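You operate a simulated robot arm through the tools that you are given. There is no shell and no other tool.

The job below is to be done with a simulated robot arm. You get a single attempt, and the scene is never put back.

## Task
Fit the standpipe, then empty the grey jug into the sink and rinse it.
Fine: the slurry stays in the sink, the jug ends on the draining board and the tap off. Set down upright: tall grey jug. What is to be rubbed or washed off counts as gone when no trace of it is left.

The check looks at the end state, three seconds after you hand in, the way a careful person would. Anything else that was tipped, shoved, dropped, spilled or broken makes it a failure.

## Robot
A 6-joint arm with a two-finger parallel gripper, fixed in place. Base frame: the origin is on the floor under the middle of its stand, x ahead of it, y to its left, z up. Readings come in mm, degrees, newtons and seconds.
It reaches about 1313 mm from its shoulder. Its first joint turns from -166.0 to 166.0 degrees. Payload 3.43 kg.
The TCP is the grasp point between the finger pads, 34 mm short of the fingertips. In the tool frame z runs along the fingers and y along their closing line. Largest opening 128 mm; finger width 24, thickness 12; the body of the gripper, 48 by 130 mm, starts 96 mm behind the TCP.
Orientation is that of the tool frame in the base frame, as a unit quaternion [w, x, y, z]. With the fingers straight down and closing along the base's y, the tool's x points along the base's -x, its y along +y and its z along -z.

## Interface
- The arm moves only by the tool play_rows. Its argument "series" is a list that holds one entry, the list of rows, each a list of 7 numbers: the shift along the base's x, y, z in mm, then the turn, a rotation vector about the base's x, y, z in rad, then the finger opening in mm, from 0 to 128. In form: [[[tx, ty, tz, rx, ry, rz, gripper], ...]]. A call has 1 to 20 rows; each row shifts and turns the commanded pose from where the row before left it. Each row takes 0.2 s and may step no farther than 50 mm and 8.6 degrees from the row before; otherwise, or with a gripper value out of range, the whole call is refused. Where a pose cannot be reached the arm comes as near as it can. A force on the tool above 40 N (or 10 N above the force at the start of the call, whichever is more), or a blocked arm, ends the call early, and 0.2 s more pass. Each finger travels about 153 mm/s and halts on what it meets, pressing with about 22 N; the grip force reading is that of the motor and also rises with nothing between the fingers. The clock runs only during rows and for 0.2 s after the last one: add rows that do not move to give the fingers time. The reply holds the time, the measured pose of the TCP, the force on the tool along the base axes, the opening and the grip force, in the units named above and with some noise, with the torque about the TCP (base axes, N m) and any sound that the robot's microphone picked up, and new pictures: "pictures" is both (left out), scene, wrist or none.
- Cameras (640 x 400 px; columns grow to the right, rows downward): "scene" is fixed at [401.8, -647.5, 1458.5]; the picture's right is [0.42, -0.91, 0.00], its down [-0.81, -0.37, -0.45] and it looks along [0.41, 0.19, -0.89] (base axes); focal length 214 px, centre (320, 200). "wrist" rides on the gripper at [76, -11, -160] in the tool frame; the picture's right is [0.15, 0.99, 0.00], its down [-0.88, 0.13, -0.46] and it looks along [-0.45, 0.07, 0.89] (tool axes); focal length 234 px, centre (320, 200). There is no depth. A picture from a camera that has moved, and an enlarged one, comes with that camera's place and axes in the base frame and with its lens.
- enlarge(camera, box): a new picture of the part [left, top, right, bottom] of that camera's present view, enlarged. No time passes.
- finish_job(): hands the job in; it is judged then, once.

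Nothing tells you positions but the pictures and the camera data. Unless the task says otherwise, let go and move clear before handing in.

The tools are called as name(argument=value, ...) on one line, values as JSON. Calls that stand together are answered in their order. play_rows: Moves the arm, as the interface text tells. Its arguments: {"type":"object","properties":{"series":{"type":"array","items":{"type":"array","items":{"type":"array","items":{"type":"number"}}}},"pictures":{"type":"string","enum":["both","scene","wrist","none"]}},"required":["series"]} The other tools are called the same way: enlarge (camera, box) takes an enlarged picture of a part of a camera's view; finish_job () hands the job in.

At the start:

```text
time_s: 0.0
tool_pos: [540.6, -414.2, 1100.8]
tcp_rot: [-0.001, 0.0, 1.0, 0.0]
wrist_force: [-0.5, 0.3, 0.0]
torque: [0.02, 0.03, -0.03]
width: 128.0
grasp_force: 0.1
```

scene: 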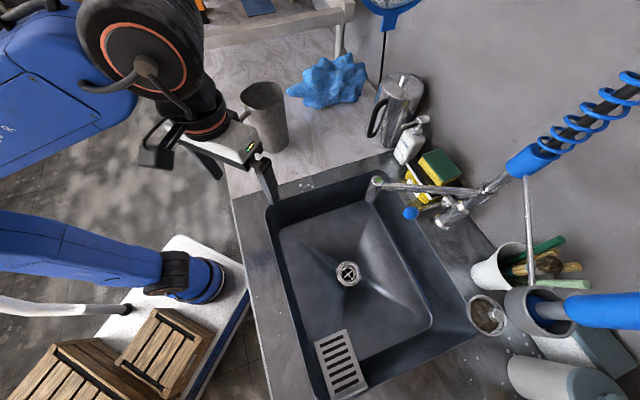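
wrist: 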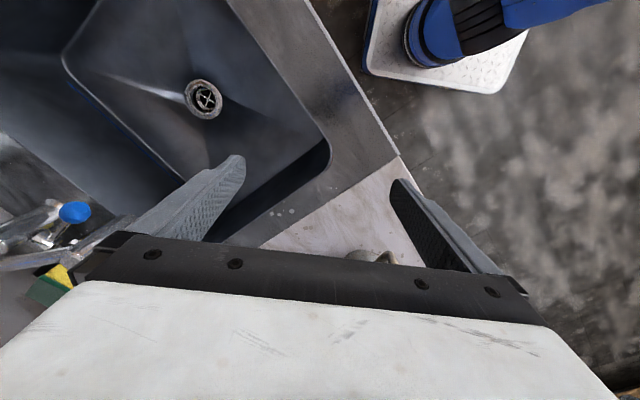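

I see a sink with a drain strainer, a tap with a blue lever, a grey jug on the worktop at upper left, and several items to the right. I will take enlarged pictures first to identify the jug, the standpipe and the tap.

enlarge(camera="scene", box=[220, 40, 460, 190])

enlarge(camera="scene", box=[430, 200, 640, 400])

enlarge(camera="scene", box=[340, 120, 540, 245])

enlarge(camera="scene", box=[220, 180, 480, 400])

enlarge(camera="scene", box=[0, 0, 640, 400])

```text
2.67 times, centred on (340, 115) of scene
camera zoom: at [401.8, -647.5, 1458.5], right [0.42, -0.91, 0.0], down [-0.81, -0.37, -0.45], along [0.41, 0.19, -0.89], focal length 572 px, centre (267, 427)
```

zoom: 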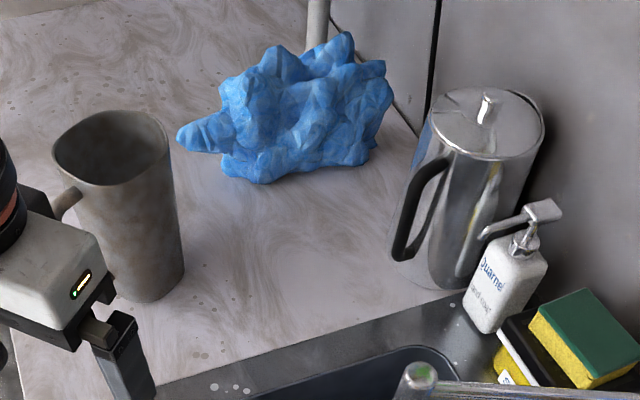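

```text
2.00 times, centred on (535, 300) of scene
camera zoom: at [401.8, -647.5, 1458.5], right [0.42, -0.91, 0.0], down [-0.81, -0.37, -0.45], along [0.41, 0.19, -0.89], focal length 429 px, centre (-110, 0)
```

zoom: 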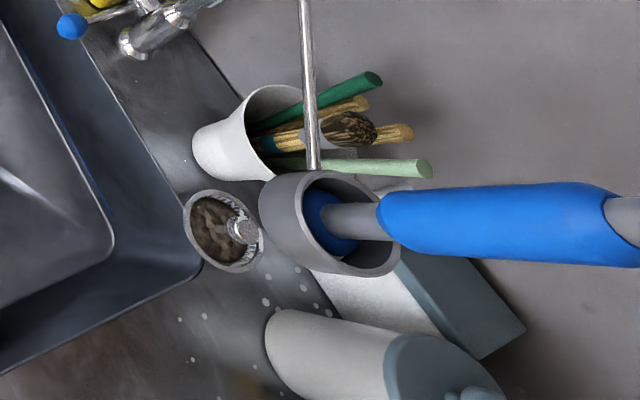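

```text
3.20 times, centred on (440, 182) of scene
camera zoom: at [401.8, -647.5, 1458.5], right [0.42, -0.91, 0.0], down [-0.81, -0.37, -0.45], along [0.41, 0.19, -0.89], focal length 686 px, centre (-64, 256)
```

zoom: 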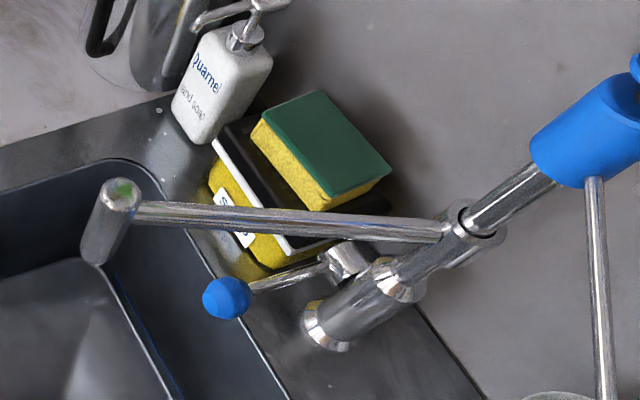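

```text
1.82 times, centred on (350, 290) of scene
camera zoom: at [401.8, -647.5, 1458.5], right [0.42, -0.91, 0.0], down [-0.81, -0.37, -0.45], along [0.41, 0.19, -0.89], focal length 390 px, centre (266, 36)
```

zoom: 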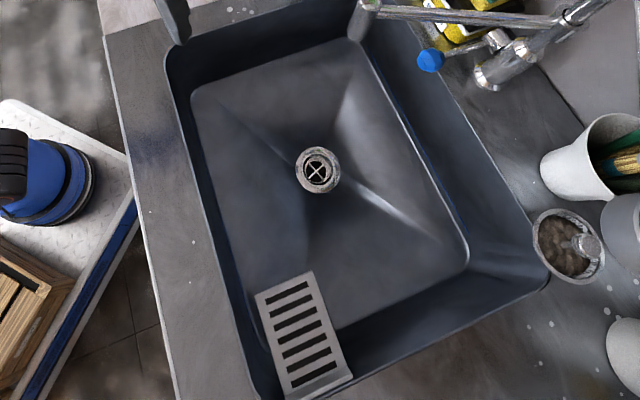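

```text
1.00 times, centred on (320, 200) of scene (not enlarged: the box is as wide or as high as the picture)
camera zoom: at [401.8, -647.5, 1458.5], right [0.42, -0.91, 0.0], down [-0.81, -0.37, -0.45], along [0.41, 0.19, -0.89], focal length 214 px, centre (320, 200)
```

zoom: 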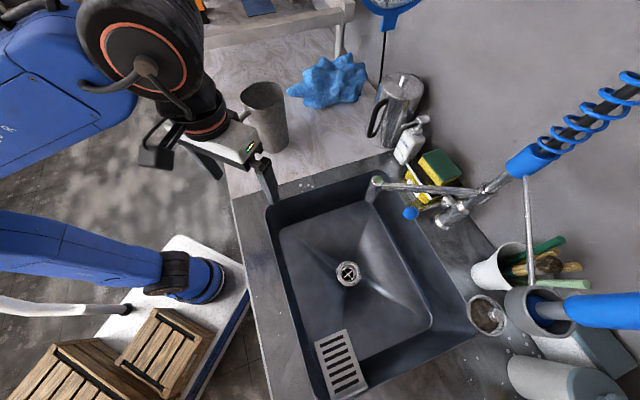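

The counter seems to run at about 45° to the base axes, at z≈885, with the sink drain near (542,-686,668) and the jug near (792,-291). I don't yet know which object is the standpipe, so I will lift and turn the wrist to view the right side of the counter.

play_rows(series=[[[-20, -20, 30, 0, 0, 0.13, 128], [-20, -20, 30, 0, 0, 0.13, 128], [-20, -20, 30, 0, 0, 0.13, 128], [-20, -20, 30, 0, 0, 0.13, 128], [-10, -20, 30, 0, 0, 0.13, 128], [-10, -20, 30, 0, 0, 0.13, 128], [0, 0, 0, 0, 0, 0, 128]]])

```text
time_s: 1.6
tool_pos: [438.3, -526.9, 1171.6]
tcp_rot: [-0.001, -0.381, 0.925, -0.006]
wrist_force: [-0.6, -0.3, -0.1]
torque: [0.0, 0.03, -0.01]
width: 128.2
grasp_force: 0.0
out of reach, approached as far as the arm can: row 3, 4, 5, 6
camera wrist: at [391.3, -587.3, 1333.1], right [-0.8, 0.6, -0.01], down [0.53, 0.72, 0.45], along [0.28, 0.36, -0.89], focal length 234 px, centre (320, 200)
```

scene: 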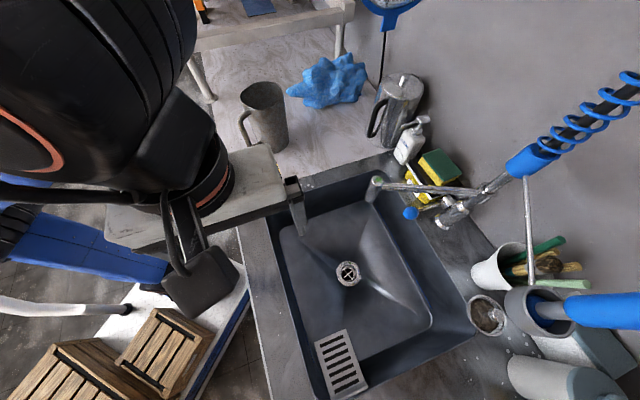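
wrist: 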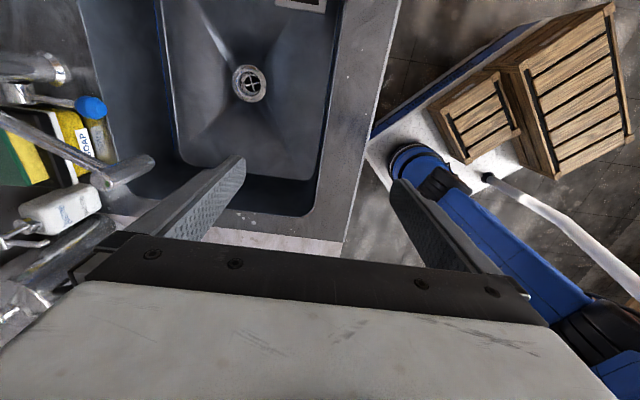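

The wrist picture shows the sink from above, and the arm's reach is limited above about z=1170. Next I will turn the tool so the camera rides above the fingers and looks outward to the right side of the sink.

play_rows(series=[[[0, -10, -30, 0, 0, 0.145, 128], [0, -10, -30, 0, 0, 0.145, 128], [0, -10, -30, 0, 0, 0.145, 128], [0, -10, -30, 0, 0, 0.145, 128], [0, -10, -20, 0, 0, 0.145, 128], [0, -10, -10, 0, 0, 0.145, 128], [0, -10, -10, 0, 0, 0.145, 128], [0, -10, -10, 0, 0, 0.145, 128], [0, -10, -10, 0, 0, 0.145, 128], [0, 0, 0, 0, 0, 0, 128]]])

```text
time_s: 3.8
tool_pos: [495.0, -579.8, 1000.6]
tcp_rot: [0.006, 0.802, -0.597, -0.003]
wrist_force: [-0.2, 0.3, -0.1]
torque: [0.0, -0.01, 0.04]
width: 128.0
grasp_force: 0.0
out of reach, approached as far as the arm can: row 7, 8, 9
camera wrist: at [529.0, -648.8, 1162.0], right [-0.91, -0.42, 0.01], down [-0.37, 0.81, 0.46], along [-0.2, 0.41, -0.89], focal length 234 px, centre (320, 200)
```

scene: 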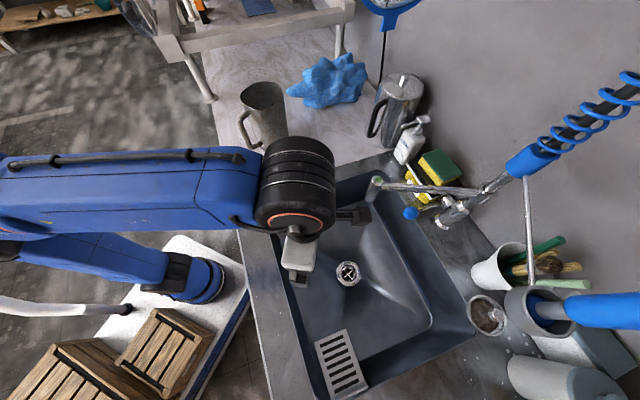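
wrist: 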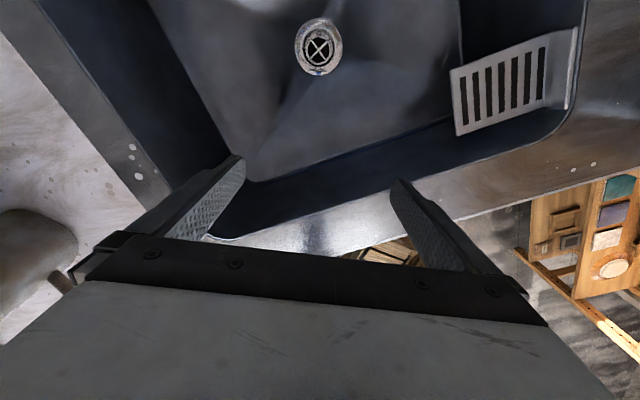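

The arm hit a turning limit near here, so I will look harder at the fixed picture before moving on. I still need to find the standpipe and the draining board.

enlarge(camera="scene", box=[450, 260, 570, 350])

enlarge(camera="scene", box=[480, 330, 640, 400])

enlarge(camera="scene", box=[290, 310, 400, 400])

enlarge(camera="scene", box=[0, 220, 240, 400])

enlarge(camera="wrist", box=[280, 0, 640, 220])

enlarge(camera="scene", box=[140, 0, 420, 160])

```text
4.44 times, centred on (510, 305) of scene
camera zoom: at [401.8, -647.5, 1458.5], right [0.42, -0.91, 0.0], down [-0.81, -0.37, -0.45], along [0.41, 0.19, -0.89], focal length 953 px, centre (-524, -267)
```

zoom: 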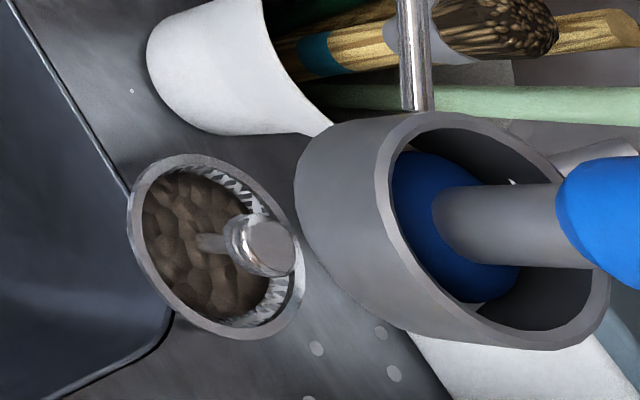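

```text
4.00 times, centred on (560, 365) of scene
camera zoom: at [401.8, -647.5, 1458.5], right [0.42, -0.91, 0.0], down [-0.81, -0.37, -0.45], along [0.41, 0.19, -0.89], focal length 858 px, centre (-640, -460)
```

zoom: 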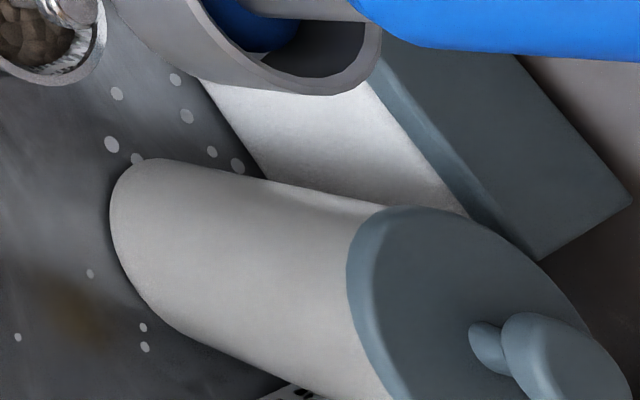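

```text
4.44 times, centred on (345, 355) of scene
camera zoom: at [401.8, -647.5, 1458.5], right [0.42, -0.91, 0.0], down [-0.81, -0.37, -0.45], along [0.41, 0.19, -0.89], focal length 953 px, centre (209, -489)
```

zoom: 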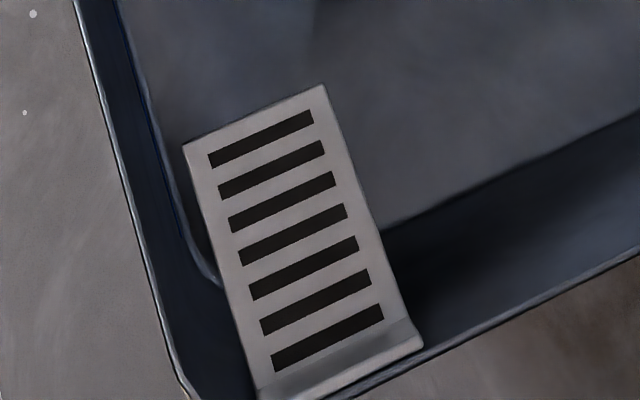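

```text
2.22 times, centred on (120, 310) of scene
camera zoom: at [401.8, -647.5, 1458.5], right [0.42, -0.91, 0.0], down [-0.81, -0.37, -0.45], along [0.41, 0.19, -0.89], focal length 477 px, centre (764, -44)
```

zoom: 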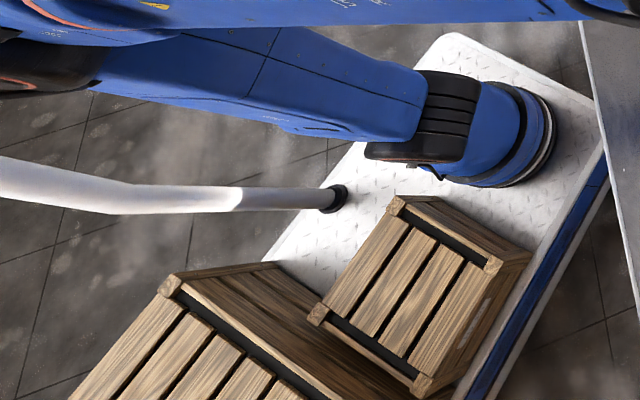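

```text
1.78 times, centred on (460, 110) of wrist
camera zoom: at [529.0, -648.8, 1162.0], right [-0.91, -0.42, 0.01], down [-0.37, 0.81, 0.46], along [-0.2, 0.41, -0.89], focal length 416 px, centre (71, 360)
```

zoom: 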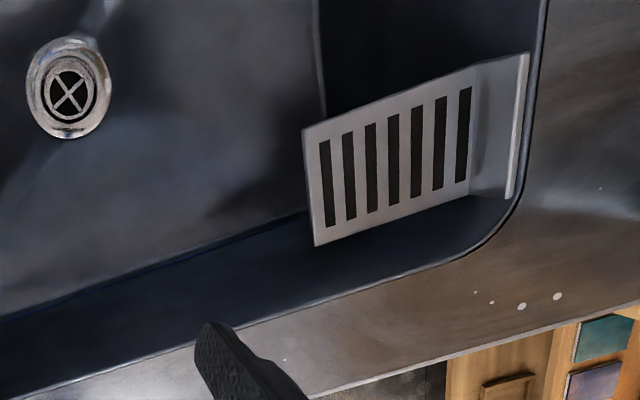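

```text
2.29 times, centred on (280, 80) of scene
camera zoom: at [401.8, -647.5, 1458.5], right [0.42, -0.91, 0.0], down [-0.81, -0.37, -0.45], along [0.41, 0.19, -0.89], focal length 490 px, centre (411, 474)
```

zoom: 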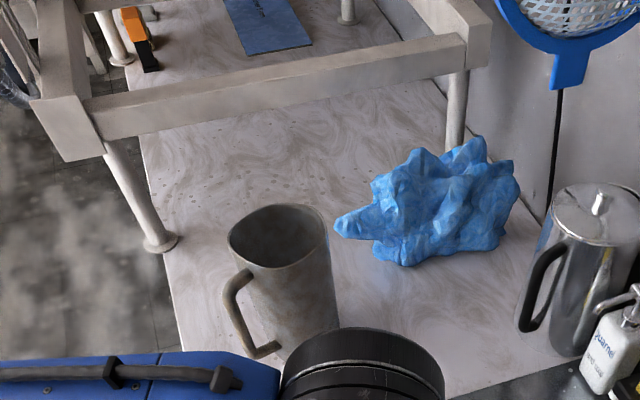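

No standpipe is visible in these pictures; the right-hand end of the counter is cut off. I will yaw back and tilt the fingers toward the right end so the wrist camera sees the draining board area.

play_rows(series=[[[-5, -5, 10, 0, 0, -0.131, 128], [-5, -5, 10, 0, 0, -0.131, 128], [-5, -5, 10, 0, 0, -0.131, 128], [-5, -5, 10, 0, 0, -0.131, 128], [-5, 0, 10, 0, 0, -0.131, 128], [-5, 0, 10, 0, 0, -0.131, 128], [-5, 0, 10, 0, 0, -0.131, 128], [-5, 0, 10, 0, 0, -0.131, 128], [0, 0, 0, -0.0943, 0.0904, 0, 128], [0, 0, 0, -0.0943, 0.0904, 0, 128], [0, 0, 0, -0.0943, 0.0904, 0, 128], [0, 0, 0, -0.0943, 0.0904, 0, 128], [0, 0, 0, -0.0943, 0.0904, 0, 128], [0, 0, 0, -0.0943, 0.0904, 0, 128], [0, 0, 0, -0.0943, 0.0904, 0, 128], [0, 0, 0, -0.0943, 0.0904, 0, 128], [0, 0, 0, 0, 0, 0, 128]]])

```text
time_s: 7.4
tool_pos: [456.2, -600.1, 1082.1]
tcp_rot: [-0.462, -0.339, 0.797, -0.191]
wrist_force: [1.5, 0.2, 0.0]
torque: [0.04, -0.01, 0.0]
width: 128.0
grasp_force: 0.0
camera wrist: at [534.3, -537.0, 1228.6], right [-0.76, 0.64, 0.14], down [0.48, 0.69, -0.53], along [-0.43, -0.34, -0.83], focal length 234 px, centre (320, 200)
```

scene: 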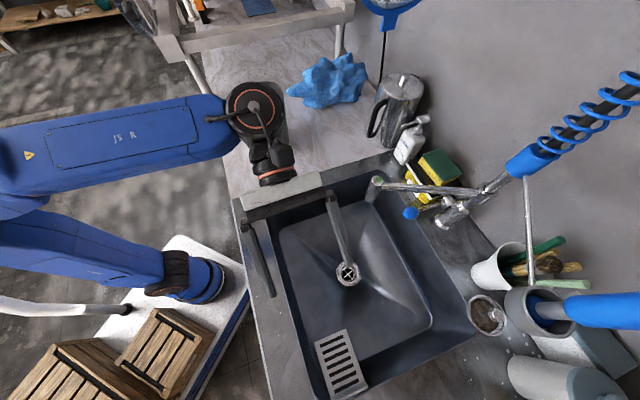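
wrist: 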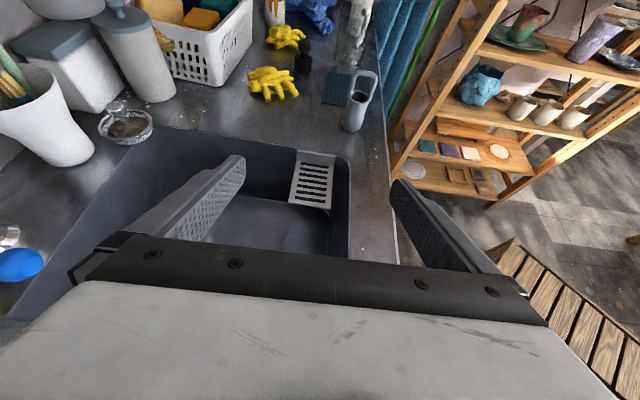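

Now I see the right end: a white basket, yellow glove, bottles, and a grey tube with a bail handle at wrist (358,100), which is likely the standpipe. I will enlarge it.

enlarge(camera="wrist", box=[280, 0, 420, 160])

enlarge(camera="wrist", box=[80, 0, 400, 200])

enlarge(camera="wrist", box=[0, 0, 200, 125])

enlarge(camera="wrist", box=[320, 60, 400, 140])

```text
2.50 times, centred on (350, 80) of wrist
camera zoom: at [534.3, -537.0, 1228.6], right [-0.76, 0.64, 0.14], down [0.48, 0.69, -0.53], along [-0.43, -0.34, -0.83], focal length 585 px, centre (245, 500)
```

zoom: 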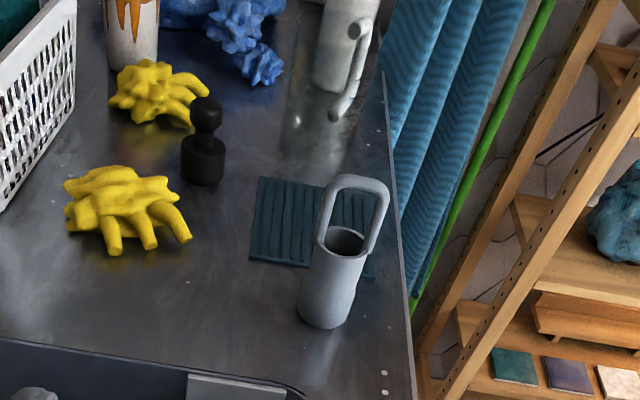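

```text
2.00 times, centred on (240, 100) of wrist
camera zoom: at [534.3, -537.0, 1228.6], right [-0.76, 0.64, 0.14], down [0.48, 0.69, -0.53], along [-0.43, -0.34, -0.83], focal length 468 px, centre (480, 400)
```

zoom: 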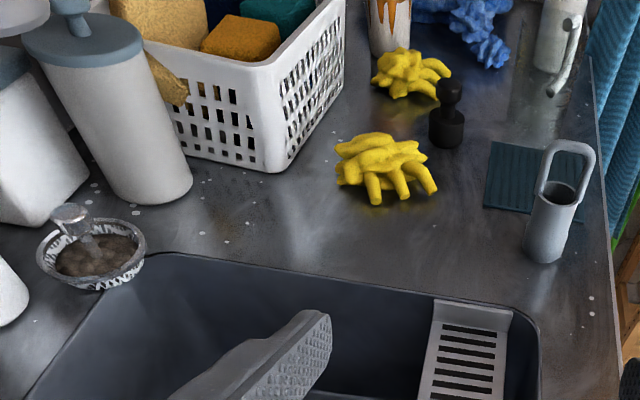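

```text
3.20 times, centred on (100, 62) of wrist
camera zoom: at [534.3, -537.0, 1228.6], right [-0.76, 0.64, 0.14], down [0.48, 0.69, -0.53], along [-0.43, -0.34, -0.83], focal length 749 px, centre (1024, 640)
```

zoom: 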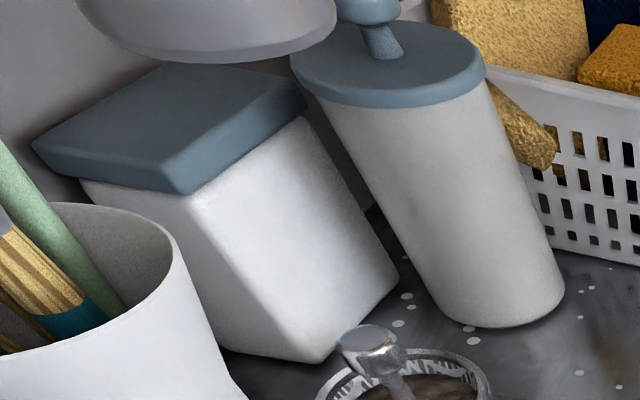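

```text
5.00 times, centred on (360, 100) of wrist
camera zoom: at [534.3, -537.0, 1228.6], right [-0.76, 0.64, 0.14], down [0.48, 0.69, -0.53], along [-0.43, -0.34, -0.83], focal length 1171 px, centre (120, 700)
```

zoom: 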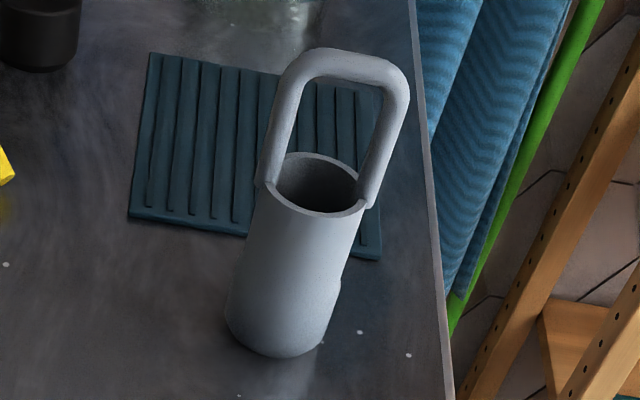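

The tube with the loop handle at about (172,-787), z 885–1005, must be the standpipe: roughly 40 mm across, with a narrower lower end. I will untilt, turn the tool so the fingers close along the counter, and hover near it for a closer look.

play_rows(series=[[[-15, -10, 0, 0.0943, -0.0904, 0, 128], [-15, -10, 0, 0.0943, -0.0904, 0, 128], [-15, -10, 0, 0.0943, -0.0904, 0, 128], [-15, -10, 0, 0.0943, -0.0904, 0, 128], [-15, -10, 0, 0.0943, -0.0904, 0, 128], [-15, -10, 0, 0.0943, -0.0904, 0, 128], [-15, -10, 0, 0.0943, -0.0904, 0, 128], [-15, -10, 0, 0.0943, -0.0904, 0, 128], [-10, -5, 0, 0, 0, -0.143, 128], [-10, -5, 0, 0, 0, -0.143, 128], [-10, -5, 0, 0, 0, -0.143, 128], [-10, -5, 0, 0, 0, -0.143, 128], [-10, -5, 0, 0, 0, -0.143, 128], [-10, -5, 0, 0, 0, -0.143, 128], [0, 0, 0, 0, 0, -0.143, 128], [0, 0, 0, 0, 0, -0.143, 128], [0, 0, 0, 0, 0, -0.143, 128], [0, 0, 0, 0, 0, -0.143, 128], [0, 0, 0, 0, 0, -0.143, 128], [0, 0, 0, 0, 0, 0, 128]]])

```text
time_s: 11.6
tool_pos: [274.0, -709.8, 1082.4]
tcp_rot: [0.001, 0.372, 0.928, 0.006]
wrist_force: [0.5, 0.1, -0.6]
torque: [0.02, 0.0, -0.01]
width: 128.1
grasp_force: 0.0
camera wrist: at [210.8, -667.7, 1242.3], right [0.58, 0.82, 0.01], down [0.72, -0.52, 0.46], along [0.38, -0.25, -0.89], focal length 234 px, centre (320, 200)
```

scene: 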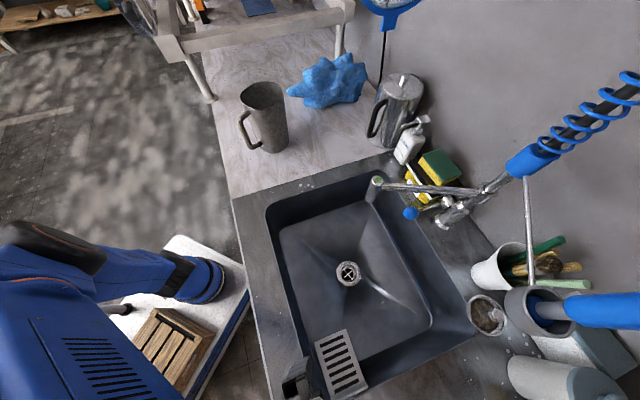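
wrist: 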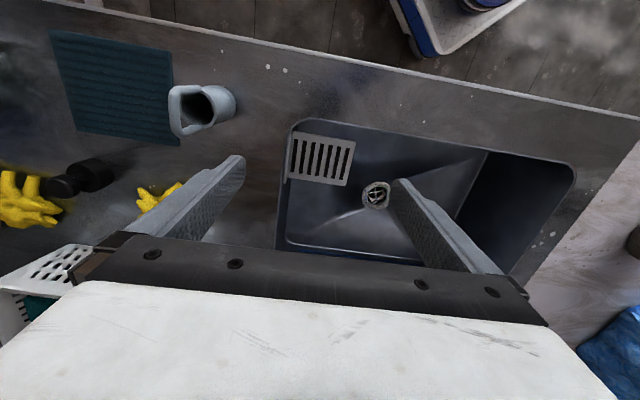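

The standpipe is now clearly seen beside the teal ribbed mat, with the sink and drain also in view. I will enlarge to measure them.

enlarge(camera="wrist", box=[150, 60, 270, 160])

enlarge(camera="wrist", box=[0, 0, 320, 200])

enlarge(camera="wrist", box=[320, 150, 440, 240])

enlarge(camera="scene", box=[310, 240, 390, 310])

```text
4.00 times, centred on (210, 110) of wrist
camera zoom: at [210.8, -667.7, 1242.3], right [0.58, 0.82, 0.01], down [0.72, -0.52, 0.46], along [0.38, -0.25, -0.89], focal length 937 px, centre (760, 560)
```

zoom: 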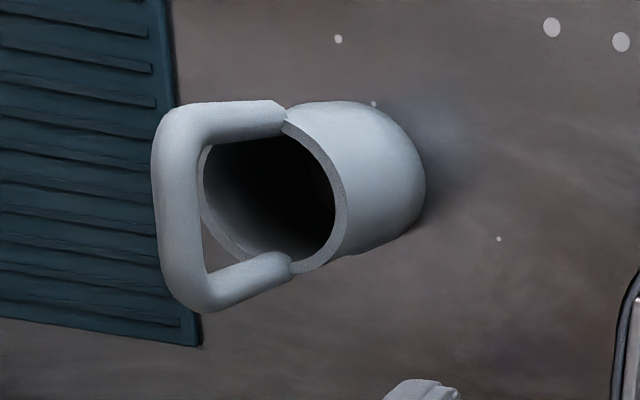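

```text
2.00 times, centred on (160, 100) of wrist
camera zoom: at [210.8, -667.7, 1242.3], right [0.58, 0.82, 0.01], down [0.72, -0.52, 0.46], along [0.38, -0.25, -0.89], focal length 468 px, centre (640, 400)
```

zoom: 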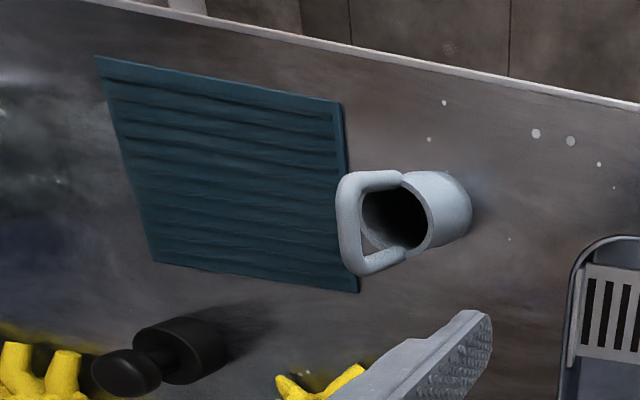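

```text
4.44 times, centred on (380, 195) of wrist
camera zoom: at [210.8, -667.7, 1242.3], right [0.58, 0.82, 0.01], down [0.72, -0.52, 0.46], along [0.38, -0.25, -0.89], focal length 1041 px, centre (53, 222)
```

zoom: 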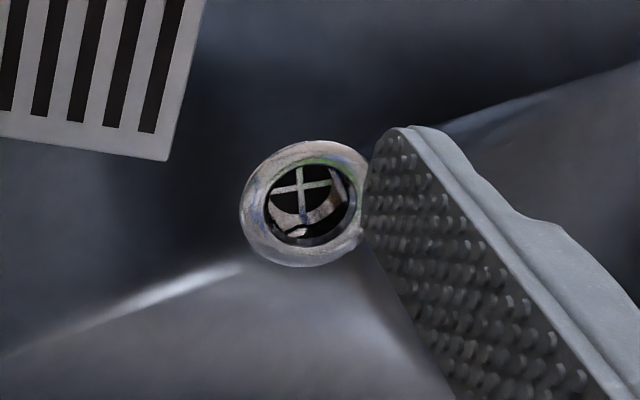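

```text
5.71 times, centred on (350, 275) of scene
camera zoom: at [401.8, -647.5, 1458.5], right [0.42, -0.91, 0.0], down [-0.81, -0.37, -0.45], along [0.41, 0.19, -0.89], focal length 1226 px, centre (149, -229)
```

zoom: 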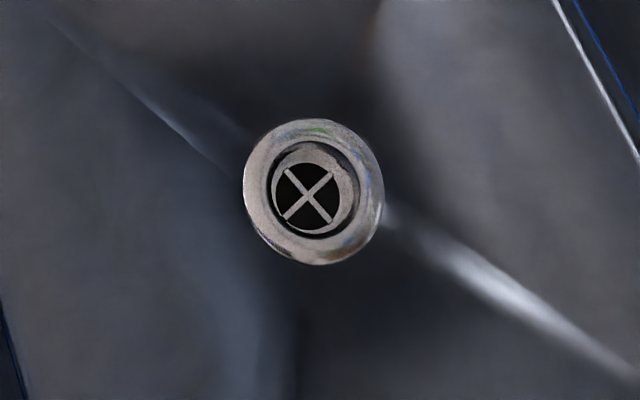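

The standpipe stands near (158,-794), rim at z≈961, loop plane along the counter depth, so the fingers can close along the counter on the tube. I will move above it and check alignment.

play_rows(series=[[[-20, -14, 0, 0, 0, 0, 128], [-20, -14, 0, 0, 0, 0, 128], [-20, -14, 0, 0, 0, 0, 128], [-20, -14, 0, 0, 0, 0, 128], [-20, -14, 0, 0, 0, 0, 128], [-16, -14, 0, 0, 0, 0, 128], [0, 0, 0, 0, 0, 0, 128]]], pictures="wrist")

enlarge(camera="wrist", box=[220, 80, 420, 230])

```text
time_s: 13.2
tool_pos: [159.7, -791.7, 1079.5]
tcp_rot: [0.003, 0.37, 0.929, 0.003]
wrist_force: [-0.3, 0.1, -0.3]
torque: [-0.01, 0.01, 0.02]
width: 128.1
grasp_force: 0.1
out of reach, approached as far as the arm can: row 6
camera wrist: at [96.4, -748.0, 1240.5], right [0.58, 0.82, 0.01], down [0.72, -0.52, 0.46], along [0.38, -0.26, -0.89], focal length 234 px, centre (320, 200)
```

wrist: 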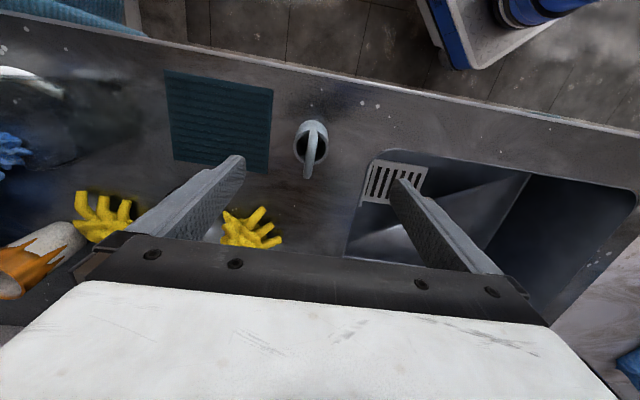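

```text
2.67 times, centred on (320, 155) of wrist
camera zoom: at [96.4, -748.0, 1240.5], right [0.58, 0.82, 0.01], down [0.72, -0.52, 0.46], along [0.38, -0.26, -0.89], focal length 624 px, centre (320, 320)
```

zoom: 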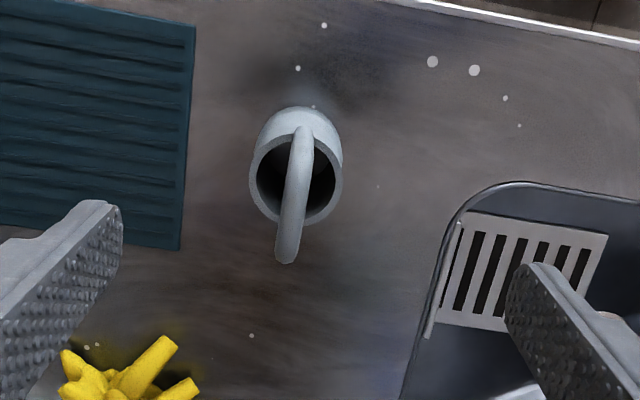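

The tube is at about (150,-797) with outer diameter near 43 mm, and the fingers are aligned with it. I will descend around the tube's upper part.

play_rows(series=[[[-4, -2, -15, 0, 0, 0, 100], [-4, -2, -20, 0, 0, 0, 90], [-2, -1, -22, 0, 0, 0, 90], [0, 0, -22, 0, 0, 0, 90], [0, 0, -22, 0, 0, 0, 90], [0, 0, -22, 0, 0, 0, 90], [0, 0, 0, 0, 0, 0, 90]]])

enlarge(camera="wrist", box=[220, 80, 420, 230])

```text
time_s: 14.8
tool_pos: [149.5, -796.8, 954.0]
tcp_rot: [0.002, 0.372, 0.928, 0.005]
wrist_force: [-0.7, -0.5, -0.1]
torque: [0.02, -0.02, -0.01]
width: 89.9
grasp_force: 0.0
camera wrist: at [85.9, -754.8, 1115.7], right [0.58, 0.82, 0.01], down [0.72, -0.52, 0.46], along [0.38, -0.25, -0.89], focal length 234 px, centre (320, 200)
```

scene: 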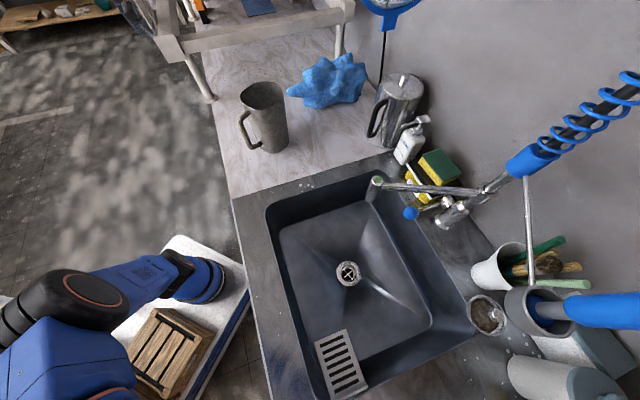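
wrist: 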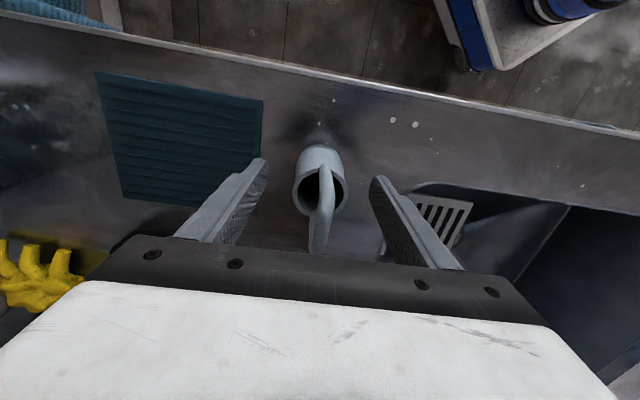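

```text
2.67 times, centred on (320, 155) of wrist
camera zoom: at [85.9, -754.8, 1115.7], right [0.58, 0.82, 0.01], down [0.72, -0.52, 0.46], along [0.38, -0.25, -0.89], focal length 624 px, centre (320, 320)
```

zoom: 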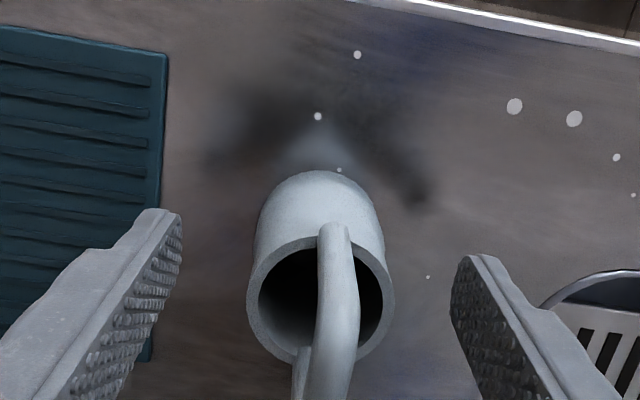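

The tube is centred between the fingers with the rim at TCP height. I will close on it and lift slightly.

play_rows(series=[[[0, 0, 0, 0, 0, 0, 60], [0, 0, 0, 0, 0, 0, 30], [0, 0, 0, 0, 0, 0, 30], [0, 0, 0, 0, 0, 0, 30]]], pictures="wrist")

```text
time_s: 15.8
tool_pos: [151.1, -796.2, 954.7]
tcp_rot: [0.002, 0.372, 0.928, 0.006]
wrist_force: [-0.1, 0.3, 0.8]
torque: [-0.04, 0.06, -0.05]
width: 42.3
grasp_force: 21.6
camera wrist: at [85.9, -754.9, 1115.9], right [0.58, 0.82, 0.01], down [0.72, -0.52, 0.46], along [0.38, -0.25, -0.89], focal length 234 px, centre (320, 200)
```

wrist: 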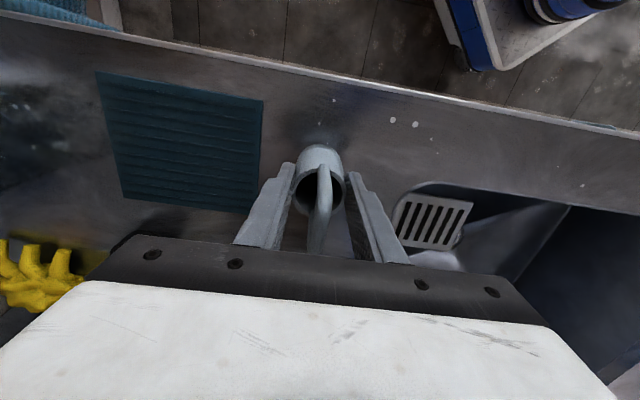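

The tube is held (42.3 mm, 21.6 N). I will lift it straight up and check that it comes along.

play_rows(series=[[[0, 0, 10, 0, 0, 0, 30], [0, 0, 15, 0, 0, 0, 30], [0, 0, 15, 0, 0, 0, 30], [0, 0, 15, 0, 0, 0, 30], [0, 0, 0, 0, 0, 0, 30]]], pictures="wrist")

```text
time_s: 17.0
tool_pos: [148.9, -796.9, 1011.5]
tcp_rot: [0.001, 0.371, 0.929, 0.006]
wrist_force: [-0.5, -0.1, -1.1]
torque: [-0.01, 0.01, -0.02]
width: 41.8
grasp_force: 22.4
camera wrist: at [85.6, -755.5, 1171.3], right [0.58, 0.82, 0.01], down [0.72, -0.52, 0.46], along [0.38, -0.25, -0.89], focal length 234 px, centre (320, 200)
```

wrist: 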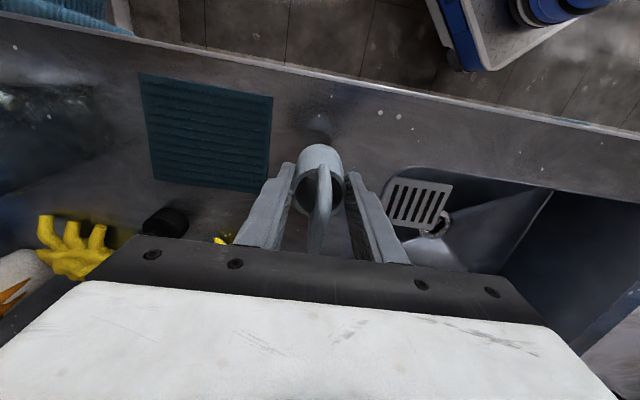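

The standpipe is lifted. I will carry it over the sink toward the drain at about (547,-697), lowering gradually once past the sink rim.

play_rows(series=[[[36, 9, 0, 0, 0, 0, 30], [36, 9, 0, 0, 0, 0, 30], [36, 9, 0, 0, 0, 0, 30], [36, 9, 0, 0, 0, 0, 30], [36, 9, 0, 0, 0, 0, 30], [36, 9, -10, 0, 0, 0, 30], [36, 9, -20, 0, 0, 0, 30], [36, 9, -20, 0, 0, 0, 30], [36, 9, -20, 0, 0, 0, 30], [36, 9, -20, 0, 0, 0, 30], [36, 9, -20, 0, 0, 0, 30], [0, 0, 0, 0, 0, 0, 30]]])

enlarge(camera="wrist", box=[240, 60, 400, 220])

enlarge(camera="scene", box=[260, 180, 420, 300])

```text
time_s: 19.6
tool_pos: [545.6, -696.9, 900.6]
tcp_rot: [0.002, 0.371, 0.929, 0.006]
wrist_force: [0.2, 0.9, -1.2]
torque: [0.0, 0.0, 0.0]
width: 42.4
grasp_force: 22.0
camera wrist: at [481.5, -655.3, 1060.7], right [0.58, 0.82, 0.01], down [0.72, -0.52, 0.46], along [0.38, -0.25, -0.89], focal length 234 px, centre (320, 200)
```

scene: 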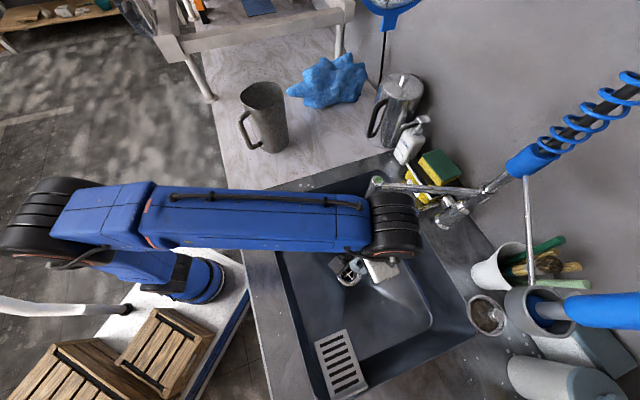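
wrist: 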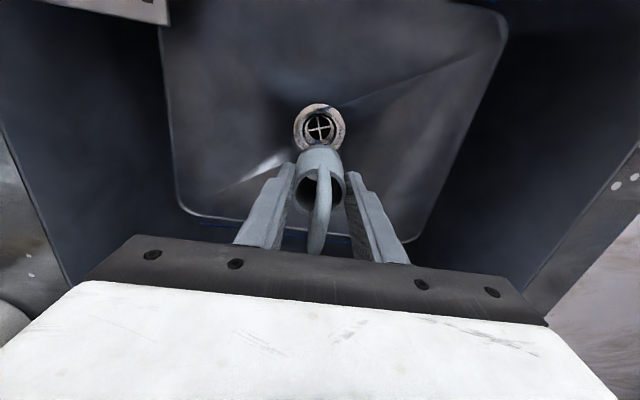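

```text
2.50 times, centred on (320, 140) of wrist
camera zoom: at [481.5, -655.3, 1060.7], right [0.58, 0.82, 0.01], down [0.72, -0.52, 0.46], along [0.38, -0.25, -0.89], focal length 585 px, centre (320, 350)
```

zoom: 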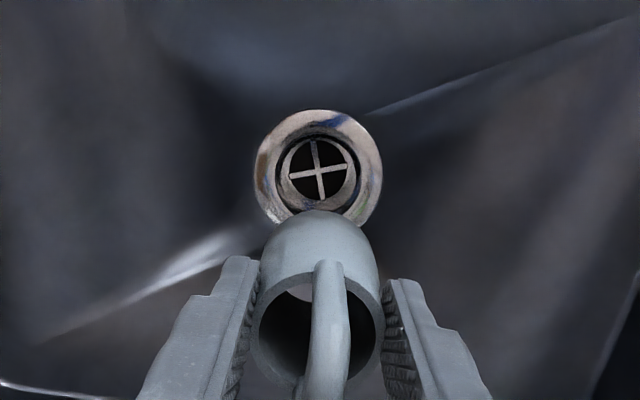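

```text
3.33 times, centred on (340, 240) of scene
camera zoom: at [401.8, -647.5, 1458.5], right [0.42, -0.91, 0.0], down [-0.81, -0.37, -0.45], along [0.41, 0.19, -0.89], focal length 715 px, centre (253, 67)
```

zoom: 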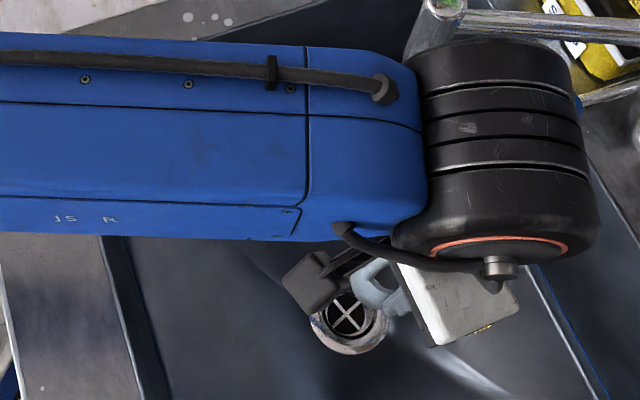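

The tube hangs just in front of the drain in the view, and I estimate the drain centre at about (544,-693,650). I will shift slightly and lower to about 40 mm above the ring, then recheck.

play_rows(series=[[[-1, 3, -20, 0, 0, 0, 30], [0, 0, -25, 0, 0, 0, 30], [0, 0, -25, 0, 0, 0, 30], [0, 0, -25, 0, 0, 0, 30], [0, 0, -25, 0, 0, 0, 30], [0, 0, -20, 0, 0, 0, 30], [0, 0, 0, 0, 0, 0, 30]]])

enlarge(camera="wrist", box=[240, 90, 400, 220])

enlarge(camera="scene", box=[300, 220, 420, 320])

```text
time_s: 21.2
tool_pos: [546.0, -693.2, 760.0]
tcp_rot: [0.001, 0.372, 0.928, 0.006]
wrist_force: [-0.7, -0.5, -0.1]
torque: [-0.01, 0.03, 0.0]
width: 42.0
grasp_force: 21.8
camera wrist: at [481.7, -652.2, 921.6], right [0.58, 0.82, 0.01], down [0.72, -0.52, 0.46], along [0.38, -0.25, -0.89], focal length 234 px, centre (320, 200)
```

scene: 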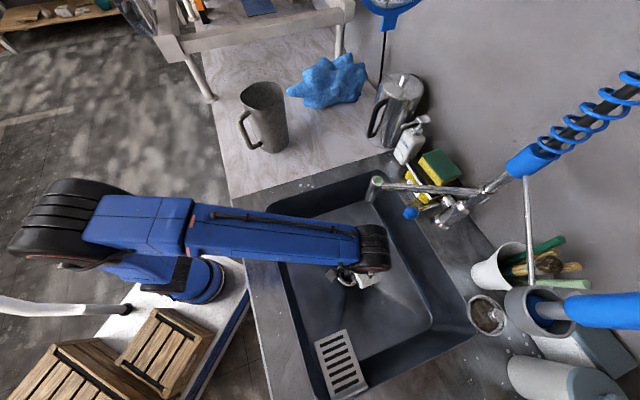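
wrist: 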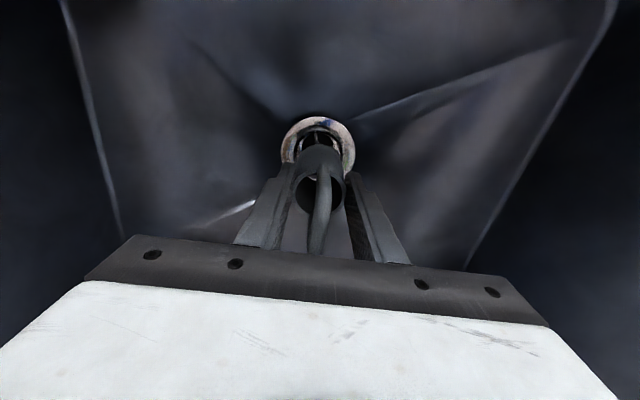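

```text
3.08 times, centred on (320, 155) of wrist
camera zoom: at [481.7, -652.2, 921.6], right [0.58, 0.82, 0.01], down [0.72, -0.52, 0.46], along [0.38, -0.25, -0.89], focal length 720 px, centre (320, 338)
```

zoom: 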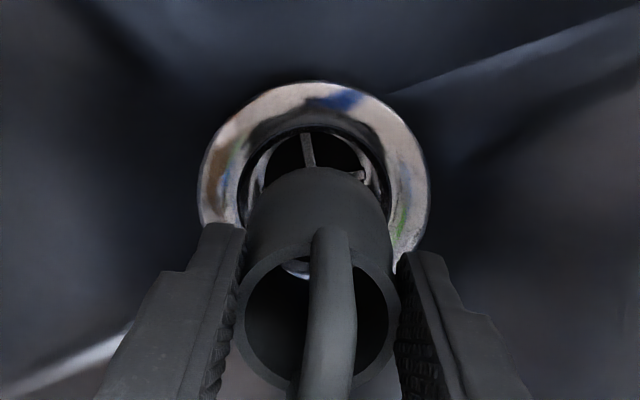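

```text
4.00 times, centred on (360, 270) of scene
camera zoom: at [401.8, -647.5, 1458.5], right [0.42, -0.91, 0.0], down [-0.81, -0.37, -0.45], along [0.41, 0.19, -0.89], focal length 858 px, centre (160, -80)
```

zoom: 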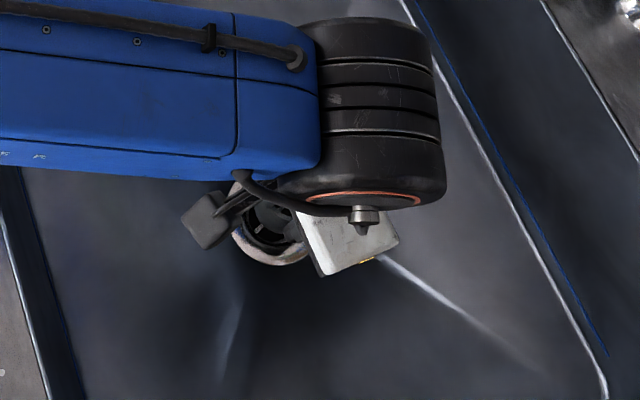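

The ring centre appears about 2 mm off the tube axis. I will correct by (0.8,-2.1) and lower in small steps, watching the force.

play_rows(series=[[[0.8, -2.1, -8, 0, 0, 0, 30], [0, 0, -8, 0, 0, 0, 30], [0, 0, -8, 0, 0, 0, 30], [0, 0, -6, 0, 0, 0, 30], [0, 0, 0, 0, 0, 0, 30]]], pictures="wrist")

enlarge(camera="wrist", box=[240, 90, 400, 220])

```text
time_s: 22.4
tool_pos: [545.9, -696.9, 732.4]
tcp_rot: [0.001, 0.371, 0.929, 0.005]
wrist_force: [-5.4, 6.5, 11.0]
torque: [0.25, 0.2, 0.03]
width: 42.0
grasp_force: 21.7
camera wrist: at [481.6, -654.6, 893.0], right [0.58, 0.82, 0.01], down [0.72, -0.52, 0.46], along [0.38, -0.25, -0.89], focal length 234 px, centre (320, 200)
```

wrist: 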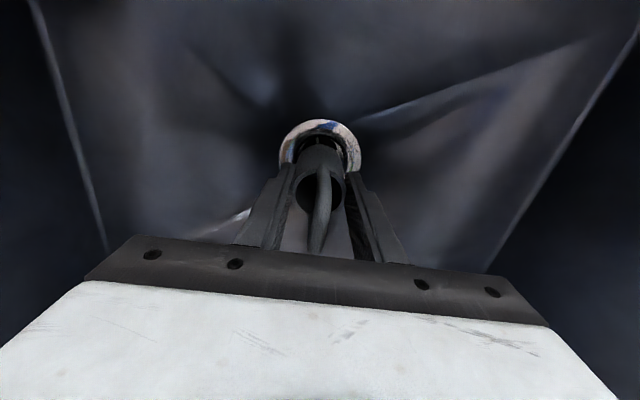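

```text
3.08 times, centred on (320, 155) of wrist
camera zoom: at [481.6, -654.6, 893.0], right [0.58, 0.82, 0.01], down [0.72, -0.52, 0.46], along [0.38, -0.25, -0.89], focal length 720 px, centre (320, 338)
```

zoom: 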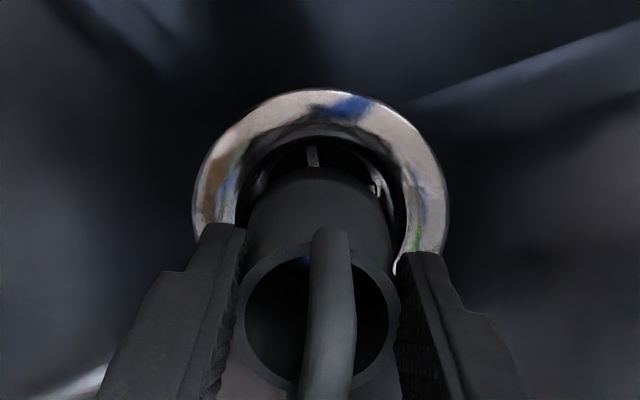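

The tube touched the ring at TCP z≈732 with a push toward the robot, so the hole is slightly that way. I will raise 6 mm, shift about 2–3 mm, and lower again gently.

play_rows(series=[[[0, 0, 6, 0, 0, 0, 30], [-1.1, 2.4, 0, 0, 0, 0, 30], [0, 0, -4, 0, 0, 0, 30], [0, 0, -4, 0, 0, 0, 30], [0, 0, -3, 0, 0, 0, 30], [0, 0, 0, 0, 0, 0, 30]]], pictures="wrist")

enlarge(camera="wrist", box=[240, 90, 400, 220])

```text
time_s: 23.8
tool_pos: [543.9, -694.0, 727.0]
tcp_rot: [0.002, 0.371, 0.929, 0.006]
wrist_force: [1.1, -0.1, -1.2]
torque: [-0.02, 0.01, 0.0]
width: 42.0
grasp_force: 21.9
camera wrist: at [479.4, -653.0, 887.2], right [0.58, 0.82, 0.01], down [0.72, -0.52, 0.46], along [0.38, -0.25, -0.89], focal length 234 px, centre (320, 200)
```

wrist: 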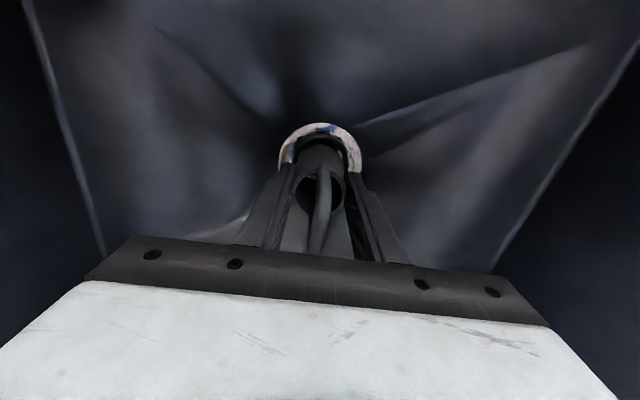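

```text
3.08 times, centred on (320, 155) of wrist
camera zoom: at [479.4, -653.0, 887.2], right [0.58, 0.82, 0.01], down [0.72, -0.52, 0.46], along [0.38, -0.25, -0.89], focal length 720 px, centre (320, 338)
```

zoom: 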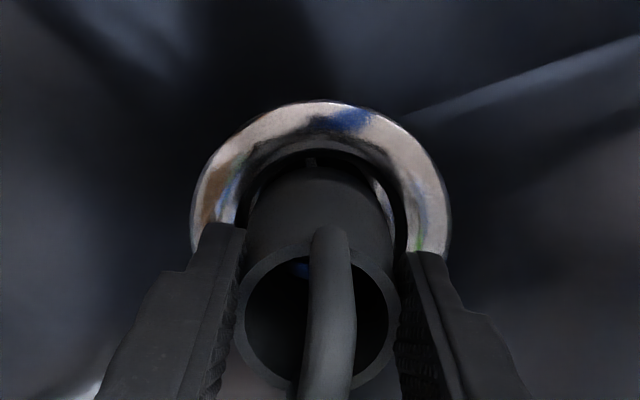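

No contact force now at z=727, so the tube is entering the ring. I continue lowering in small steps.

play_rows(series=[[[0, 0, -4, 0, 0, 0, 30], [0, 0, -4, 0, 0, 0, 30], [0, 0, -3, 0, 0, 0, 30], [0, 0, 0, 0, 0, 0, 30]]], pictures="wrist")

enlarge(camera="wrist", box=[240, 90, 400, 220])

```text
time_s: 24.8
tool_pos: [544.3, -694.1, 714.4]
tcp_rot: [0.001, 0.372, 0.928, 0.005]
wrist_force: [-0.9, 0.3, -1.7]
torque: [0.0, 0.0, 0.0]
width: 42.0
grasp_force: 21.8
camera wrist: at [480.1, -652.1, 875.5], right [0.58, 0.82, 0.01], down [0.72, -0.52, 0.46], along [0.38, -0.25, -0.89], focal length 234 px, centre (320, 200)
```

wrist: 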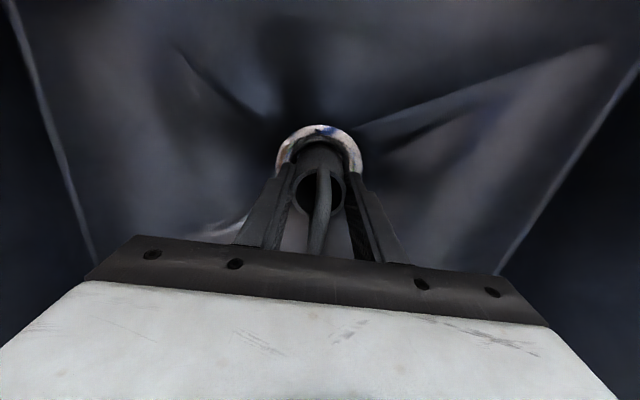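

```text
3.08 times, centred on (320, 155) of wrist
camera zoom: at [480.1, -652.1, 875.5], right [0.58, 0.82, 0.01], down [0.72, -0.52, 0.46], along [0.38, -0.25, -0.89], focal length 720 px, centre (320, 338)
```

zoom: 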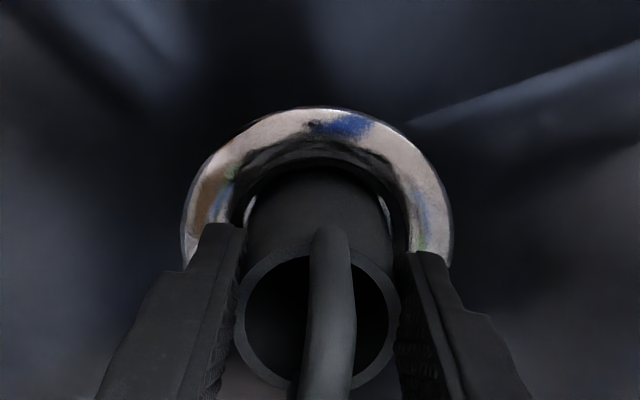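

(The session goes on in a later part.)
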